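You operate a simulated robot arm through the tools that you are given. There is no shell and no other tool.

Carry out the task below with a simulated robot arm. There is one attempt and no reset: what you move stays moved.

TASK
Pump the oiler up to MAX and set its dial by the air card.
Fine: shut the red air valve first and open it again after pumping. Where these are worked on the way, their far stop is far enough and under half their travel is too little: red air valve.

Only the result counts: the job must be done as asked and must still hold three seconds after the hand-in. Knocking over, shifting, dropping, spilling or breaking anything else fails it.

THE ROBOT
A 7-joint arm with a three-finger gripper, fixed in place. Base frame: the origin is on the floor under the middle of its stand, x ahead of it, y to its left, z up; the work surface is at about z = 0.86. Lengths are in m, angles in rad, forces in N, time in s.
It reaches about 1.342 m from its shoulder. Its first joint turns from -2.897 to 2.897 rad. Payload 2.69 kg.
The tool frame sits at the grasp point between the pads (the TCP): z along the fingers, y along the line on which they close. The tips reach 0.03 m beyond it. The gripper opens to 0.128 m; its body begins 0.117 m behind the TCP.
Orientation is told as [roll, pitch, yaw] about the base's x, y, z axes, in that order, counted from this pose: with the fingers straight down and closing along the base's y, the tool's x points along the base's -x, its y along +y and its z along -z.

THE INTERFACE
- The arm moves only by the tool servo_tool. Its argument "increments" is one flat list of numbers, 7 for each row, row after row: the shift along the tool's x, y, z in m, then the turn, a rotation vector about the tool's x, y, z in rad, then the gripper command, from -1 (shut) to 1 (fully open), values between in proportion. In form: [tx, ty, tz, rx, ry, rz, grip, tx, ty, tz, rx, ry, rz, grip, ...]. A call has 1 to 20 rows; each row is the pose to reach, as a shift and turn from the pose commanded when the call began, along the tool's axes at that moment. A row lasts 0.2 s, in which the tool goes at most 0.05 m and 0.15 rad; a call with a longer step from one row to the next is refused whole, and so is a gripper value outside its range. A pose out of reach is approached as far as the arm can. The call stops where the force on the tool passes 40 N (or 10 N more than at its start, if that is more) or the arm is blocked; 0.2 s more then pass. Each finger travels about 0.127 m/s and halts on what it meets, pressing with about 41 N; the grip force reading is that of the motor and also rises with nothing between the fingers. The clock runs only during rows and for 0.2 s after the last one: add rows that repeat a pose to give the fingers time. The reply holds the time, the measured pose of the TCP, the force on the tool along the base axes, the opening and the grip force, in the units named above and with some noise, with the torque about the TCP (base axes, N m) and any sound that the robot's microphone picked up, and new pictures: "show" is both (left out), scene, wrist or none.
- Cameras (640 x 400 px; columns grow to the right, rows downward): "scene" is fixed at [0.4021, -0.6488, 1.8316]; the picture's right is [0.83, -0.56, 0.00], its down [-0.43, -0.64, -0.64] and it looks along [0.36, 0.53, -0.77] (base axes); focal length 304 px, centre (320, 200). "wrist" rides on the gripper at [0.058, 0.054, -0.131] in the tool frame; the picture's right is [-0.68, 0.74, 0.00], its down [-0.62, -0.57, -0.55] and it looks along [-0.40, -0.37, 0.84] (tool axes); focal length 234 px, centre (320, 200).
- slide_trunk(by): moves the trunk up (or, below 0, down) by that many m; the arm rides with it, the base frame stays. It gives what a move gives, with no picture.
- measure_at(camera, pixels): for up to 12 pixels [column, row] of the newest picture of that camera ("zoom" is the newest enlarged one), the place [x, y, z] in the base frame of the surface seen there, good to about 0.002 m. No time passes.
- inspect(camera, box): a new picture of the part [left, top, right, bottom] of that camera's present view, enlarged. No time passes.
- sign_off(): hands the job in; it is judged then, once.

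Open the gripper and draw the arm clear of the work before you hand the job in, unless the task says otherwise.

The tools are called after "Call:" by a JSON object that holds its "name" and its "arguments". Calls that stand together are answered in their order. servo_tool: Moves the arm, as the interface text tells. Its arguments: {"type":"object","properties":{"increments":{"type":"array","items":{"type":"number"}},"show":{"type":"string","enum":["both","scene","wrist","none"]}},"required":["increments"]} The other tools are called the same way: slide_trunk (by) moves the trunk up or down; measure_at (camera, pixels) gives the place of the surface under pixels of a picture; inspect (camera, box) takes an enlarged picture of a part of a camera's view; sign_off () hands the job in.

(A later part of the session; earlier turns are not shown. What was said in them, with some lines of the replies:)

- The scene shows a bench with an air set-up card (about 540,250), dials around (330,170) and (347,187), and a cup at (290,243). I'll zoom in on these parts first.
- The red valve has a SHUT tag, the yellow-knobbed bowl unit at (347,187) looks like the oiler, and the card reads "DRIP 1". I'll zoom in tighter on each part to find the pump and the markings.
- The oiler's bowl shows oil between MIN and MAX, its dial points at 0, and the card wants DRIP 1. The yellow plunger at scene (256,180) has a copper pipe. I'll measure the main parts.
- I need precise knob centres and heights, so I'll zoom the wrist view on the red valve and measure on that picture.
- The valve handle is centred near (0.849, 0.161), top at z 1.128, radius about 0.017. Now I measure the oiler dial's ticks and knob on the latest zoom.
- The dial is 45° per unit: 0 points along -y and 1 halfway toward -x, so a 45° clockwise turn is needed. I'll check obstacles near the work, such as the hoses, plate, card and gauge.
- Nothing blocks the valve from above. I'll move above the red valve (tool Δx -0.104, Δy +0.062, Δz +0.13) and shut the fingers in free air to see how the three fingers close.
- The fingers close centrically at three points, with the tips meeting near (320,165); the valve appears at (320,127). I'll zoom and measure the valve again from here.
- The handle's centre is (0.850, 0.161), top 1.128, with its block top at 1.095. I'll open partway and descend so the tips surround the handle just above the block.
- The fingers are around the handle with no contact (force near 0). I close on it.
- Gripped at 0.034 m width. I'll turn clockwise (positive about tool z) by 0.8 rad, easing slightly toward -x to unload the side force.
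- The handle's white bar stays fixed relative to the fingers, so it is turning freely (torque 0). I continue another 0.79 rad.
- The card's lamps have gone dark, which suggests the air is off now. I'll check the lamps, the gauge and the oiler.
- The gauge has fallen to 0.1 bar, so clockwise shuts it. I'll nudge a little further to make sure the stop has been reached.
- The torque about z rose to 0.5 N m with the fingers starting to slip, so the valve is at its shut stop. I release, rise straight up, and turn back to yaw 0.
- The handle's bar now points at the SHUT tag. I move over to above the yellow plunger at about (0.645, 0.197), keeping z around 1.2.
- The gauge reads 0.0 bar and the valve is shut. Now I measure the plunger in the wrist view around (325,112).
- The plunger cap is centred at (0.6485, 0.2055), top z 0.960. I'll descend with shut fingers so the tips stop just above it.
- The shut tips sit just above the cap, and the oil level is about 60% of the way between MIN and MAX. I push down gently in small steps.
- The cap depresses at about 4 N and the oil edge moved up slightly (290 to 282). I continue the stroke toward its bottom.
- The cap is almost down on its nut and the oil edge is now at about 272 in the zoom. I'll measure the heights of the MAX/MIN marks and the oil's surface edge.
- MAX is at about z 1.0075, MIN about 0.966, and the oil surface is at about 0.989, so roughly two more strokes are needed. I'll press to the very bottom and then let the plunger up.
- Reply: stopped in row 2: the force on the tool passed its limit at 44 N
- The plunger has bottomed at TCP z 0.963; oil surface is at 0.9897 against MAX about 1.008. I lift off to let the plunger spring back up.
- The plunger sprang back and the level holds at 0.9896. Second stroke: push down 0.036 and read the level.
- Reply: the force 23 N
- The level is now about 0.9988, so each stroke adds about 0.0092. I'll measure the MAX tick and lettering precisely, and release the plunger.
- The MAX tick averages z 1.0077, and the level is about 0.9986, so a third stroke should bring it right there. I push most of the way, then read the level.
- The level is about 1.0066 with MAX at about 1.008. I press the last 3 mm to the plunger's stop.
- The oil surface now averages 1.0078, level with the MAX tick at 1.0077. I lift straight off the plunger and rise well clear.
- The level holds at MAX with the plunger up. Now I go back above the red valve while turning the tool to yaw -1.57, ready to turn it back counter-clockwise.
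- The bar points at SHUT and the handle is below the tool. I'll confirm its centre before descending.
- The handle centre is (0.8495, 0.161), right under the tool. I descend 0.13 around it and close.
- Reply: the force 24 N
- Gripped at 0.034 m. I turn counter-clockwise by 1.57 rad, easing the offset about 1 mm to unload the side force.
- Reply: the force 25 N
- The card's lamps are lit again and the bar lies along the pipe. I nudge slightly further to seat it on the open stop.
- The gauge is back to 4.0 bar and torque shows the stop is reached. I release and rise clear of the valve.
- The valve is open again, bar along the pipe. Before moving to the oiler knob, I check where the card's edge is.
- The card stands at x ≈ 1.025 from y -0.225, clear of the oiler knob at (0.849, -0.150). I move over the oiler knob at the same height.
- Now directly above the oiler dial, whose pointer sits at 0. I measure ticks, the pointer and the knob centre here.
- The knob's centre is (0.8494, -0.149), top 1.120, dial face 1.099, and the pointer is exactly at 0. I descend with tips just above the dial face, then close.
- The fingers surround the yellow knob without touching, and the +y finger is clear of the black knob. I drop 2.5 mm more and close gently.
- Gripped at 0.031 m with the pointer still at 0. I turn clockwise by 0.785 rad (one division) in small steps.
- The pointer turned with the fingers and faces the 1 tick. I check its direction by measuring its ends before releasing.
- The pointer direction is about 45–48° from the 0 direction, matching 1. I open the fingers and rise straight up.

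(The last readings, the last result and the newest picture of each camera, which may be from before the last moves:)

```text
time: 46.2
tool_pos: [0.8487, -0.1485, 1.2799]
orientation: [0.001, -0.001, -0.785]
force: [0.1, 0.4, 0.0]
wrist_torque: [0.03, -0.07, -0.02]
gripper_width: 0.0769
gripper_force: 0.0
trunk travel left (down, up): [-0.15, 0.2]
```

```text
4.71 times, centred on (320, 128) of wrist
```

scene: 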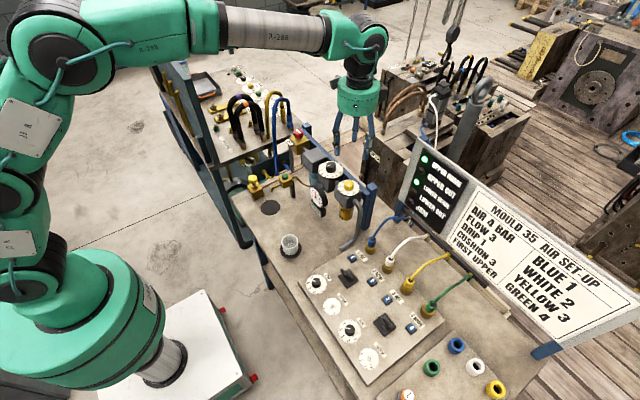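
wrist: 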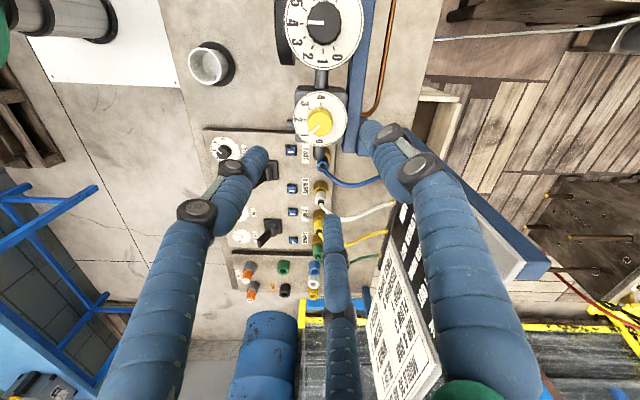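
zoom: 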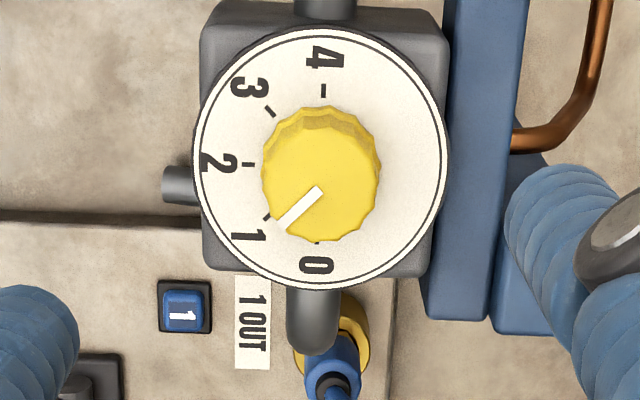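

The dial reads 1 after release. I now check the oil level, gauge and valve, then draw the arm clear.

Call:
{"name": "servo_tool", "arguments": {"increments": [0, 0, -0.03, 0, 0, -0.1, 0.5, 0, 0, -0.06, 0, 0, -0.24, 1, 0.02, -0.02, -0.09, 0, 0, -0.38, 1, 0.05, -0.03, -0.1, 0, 0, -0.52, 1, 0.08, -0.04, -0.11, 0, 0, -0.66, 1, 0.11, -0.05, -0.11, 0, 0, -0.78, 1, 0.11, -0.05, -0.11, 0, 0, -0.78, 1], "show": "scene"}}

Call:
{"name": "inspect", "arguments": {"camera": "scene", "box": [338, 200, 362, 224]}}

Call:
{"name": "measure_at", "arguments": {"camera": "zoom", "pixels": [[255, 163], [270, 160], [275, 158], [240, 158], [320, 140], [250, 162], [280, 160], [235, 160], [148, 124], [155, 131], [330, 140], [340, 138]]}}

Call:
{"name": "inspect", "arguments": {"camera": "scene", "box": [235, 110, 375, 225]}}

Call:
{"name": "inspect", "arguments": {"camera": "scene", "box": [310, 140, 450, 240]}}

```text
time: 47.8
tool_pos: [0.7367, -0.1067, 1.3894]
orientation: [-0.001, -0.005, -0.004]
force: [-0.9, -0.2, 0.4]
wrist_torque: [-0.02, -0.06, -0.06]
gripper_width: 0.1277
gripper_force: 0.0
trunk travel left (down, up): [-0.15, 0.2]
```

scene: 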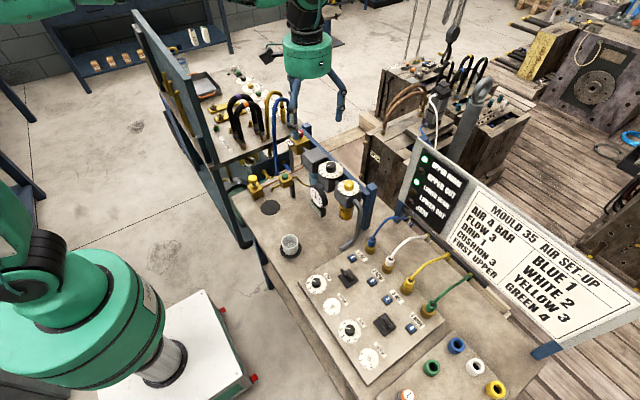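

```text
16.00 times, centred on (350, 212) of scene
```

zoom: 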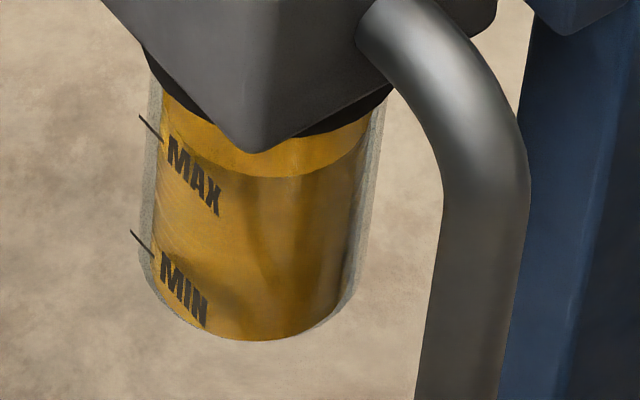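

```text
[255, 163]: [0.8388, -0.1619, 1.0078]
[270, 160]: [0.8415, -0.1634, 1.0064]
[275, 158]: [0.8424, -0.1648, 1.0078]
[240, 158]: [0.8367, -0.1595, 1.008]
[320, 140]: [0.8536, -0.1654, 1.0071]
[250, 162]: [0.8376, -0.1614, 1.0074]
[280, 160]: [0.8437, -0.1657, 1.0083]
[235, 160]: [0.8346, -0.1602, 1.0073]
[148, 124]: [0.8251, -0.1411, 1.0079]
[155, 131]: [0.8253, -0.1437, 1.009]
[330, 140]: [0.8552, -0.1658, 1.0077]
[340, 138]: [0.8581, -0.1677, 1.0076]
```

```text
3.48 times, centred on (305, 168) of scene
```

zoom: 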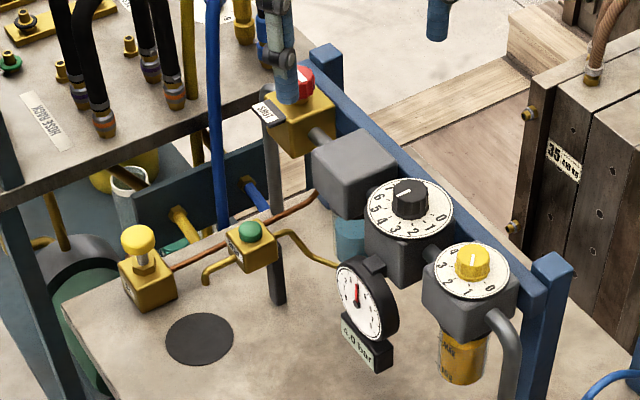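

```text
4.00 times, centred on (380, 190) of scene
```

zoom: 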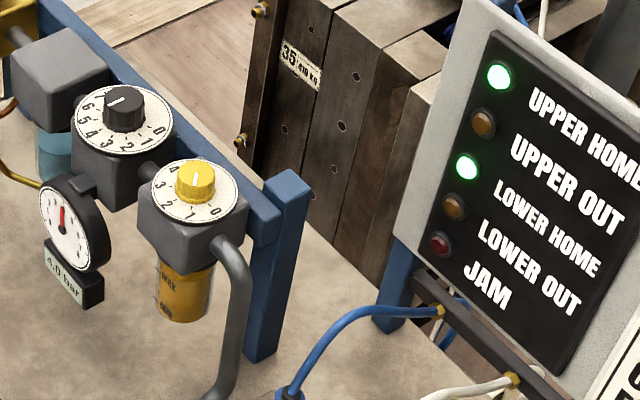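

The oil is level with MAX, the dial reads 1, and the gauge is back at 4.0 bar with the home lamps lit. The gripper is open and clear of the work, so I hand the job in.

Call:
{"name": "sign_off", "arguments": {}}

```text
The job is handed in.
```

The oiler is pumped up to MAX, its dial is set to 1 as the air card's "DRIP 1" asks, and I've handed the job in.

- **Red air valve:** I turned it to its shut stop before pumping, and the gauge fell to 0.0 bar. After pumping I turned it back to its open stop. The gauge returned to 4.0 bar and the same two green lamps came back on.
- **Oil level:** three full strokes of the yellow plunger brought the oil level with the MAX mark. It measured z 1.0076 against about 1.008 for the mark, and it was still there at my last check before handing in.
- **Dial:** turned one division from 0, and it still read 1 after I let go.

Nothing else was moved. The gripper is open and the arm is clear of the bench.
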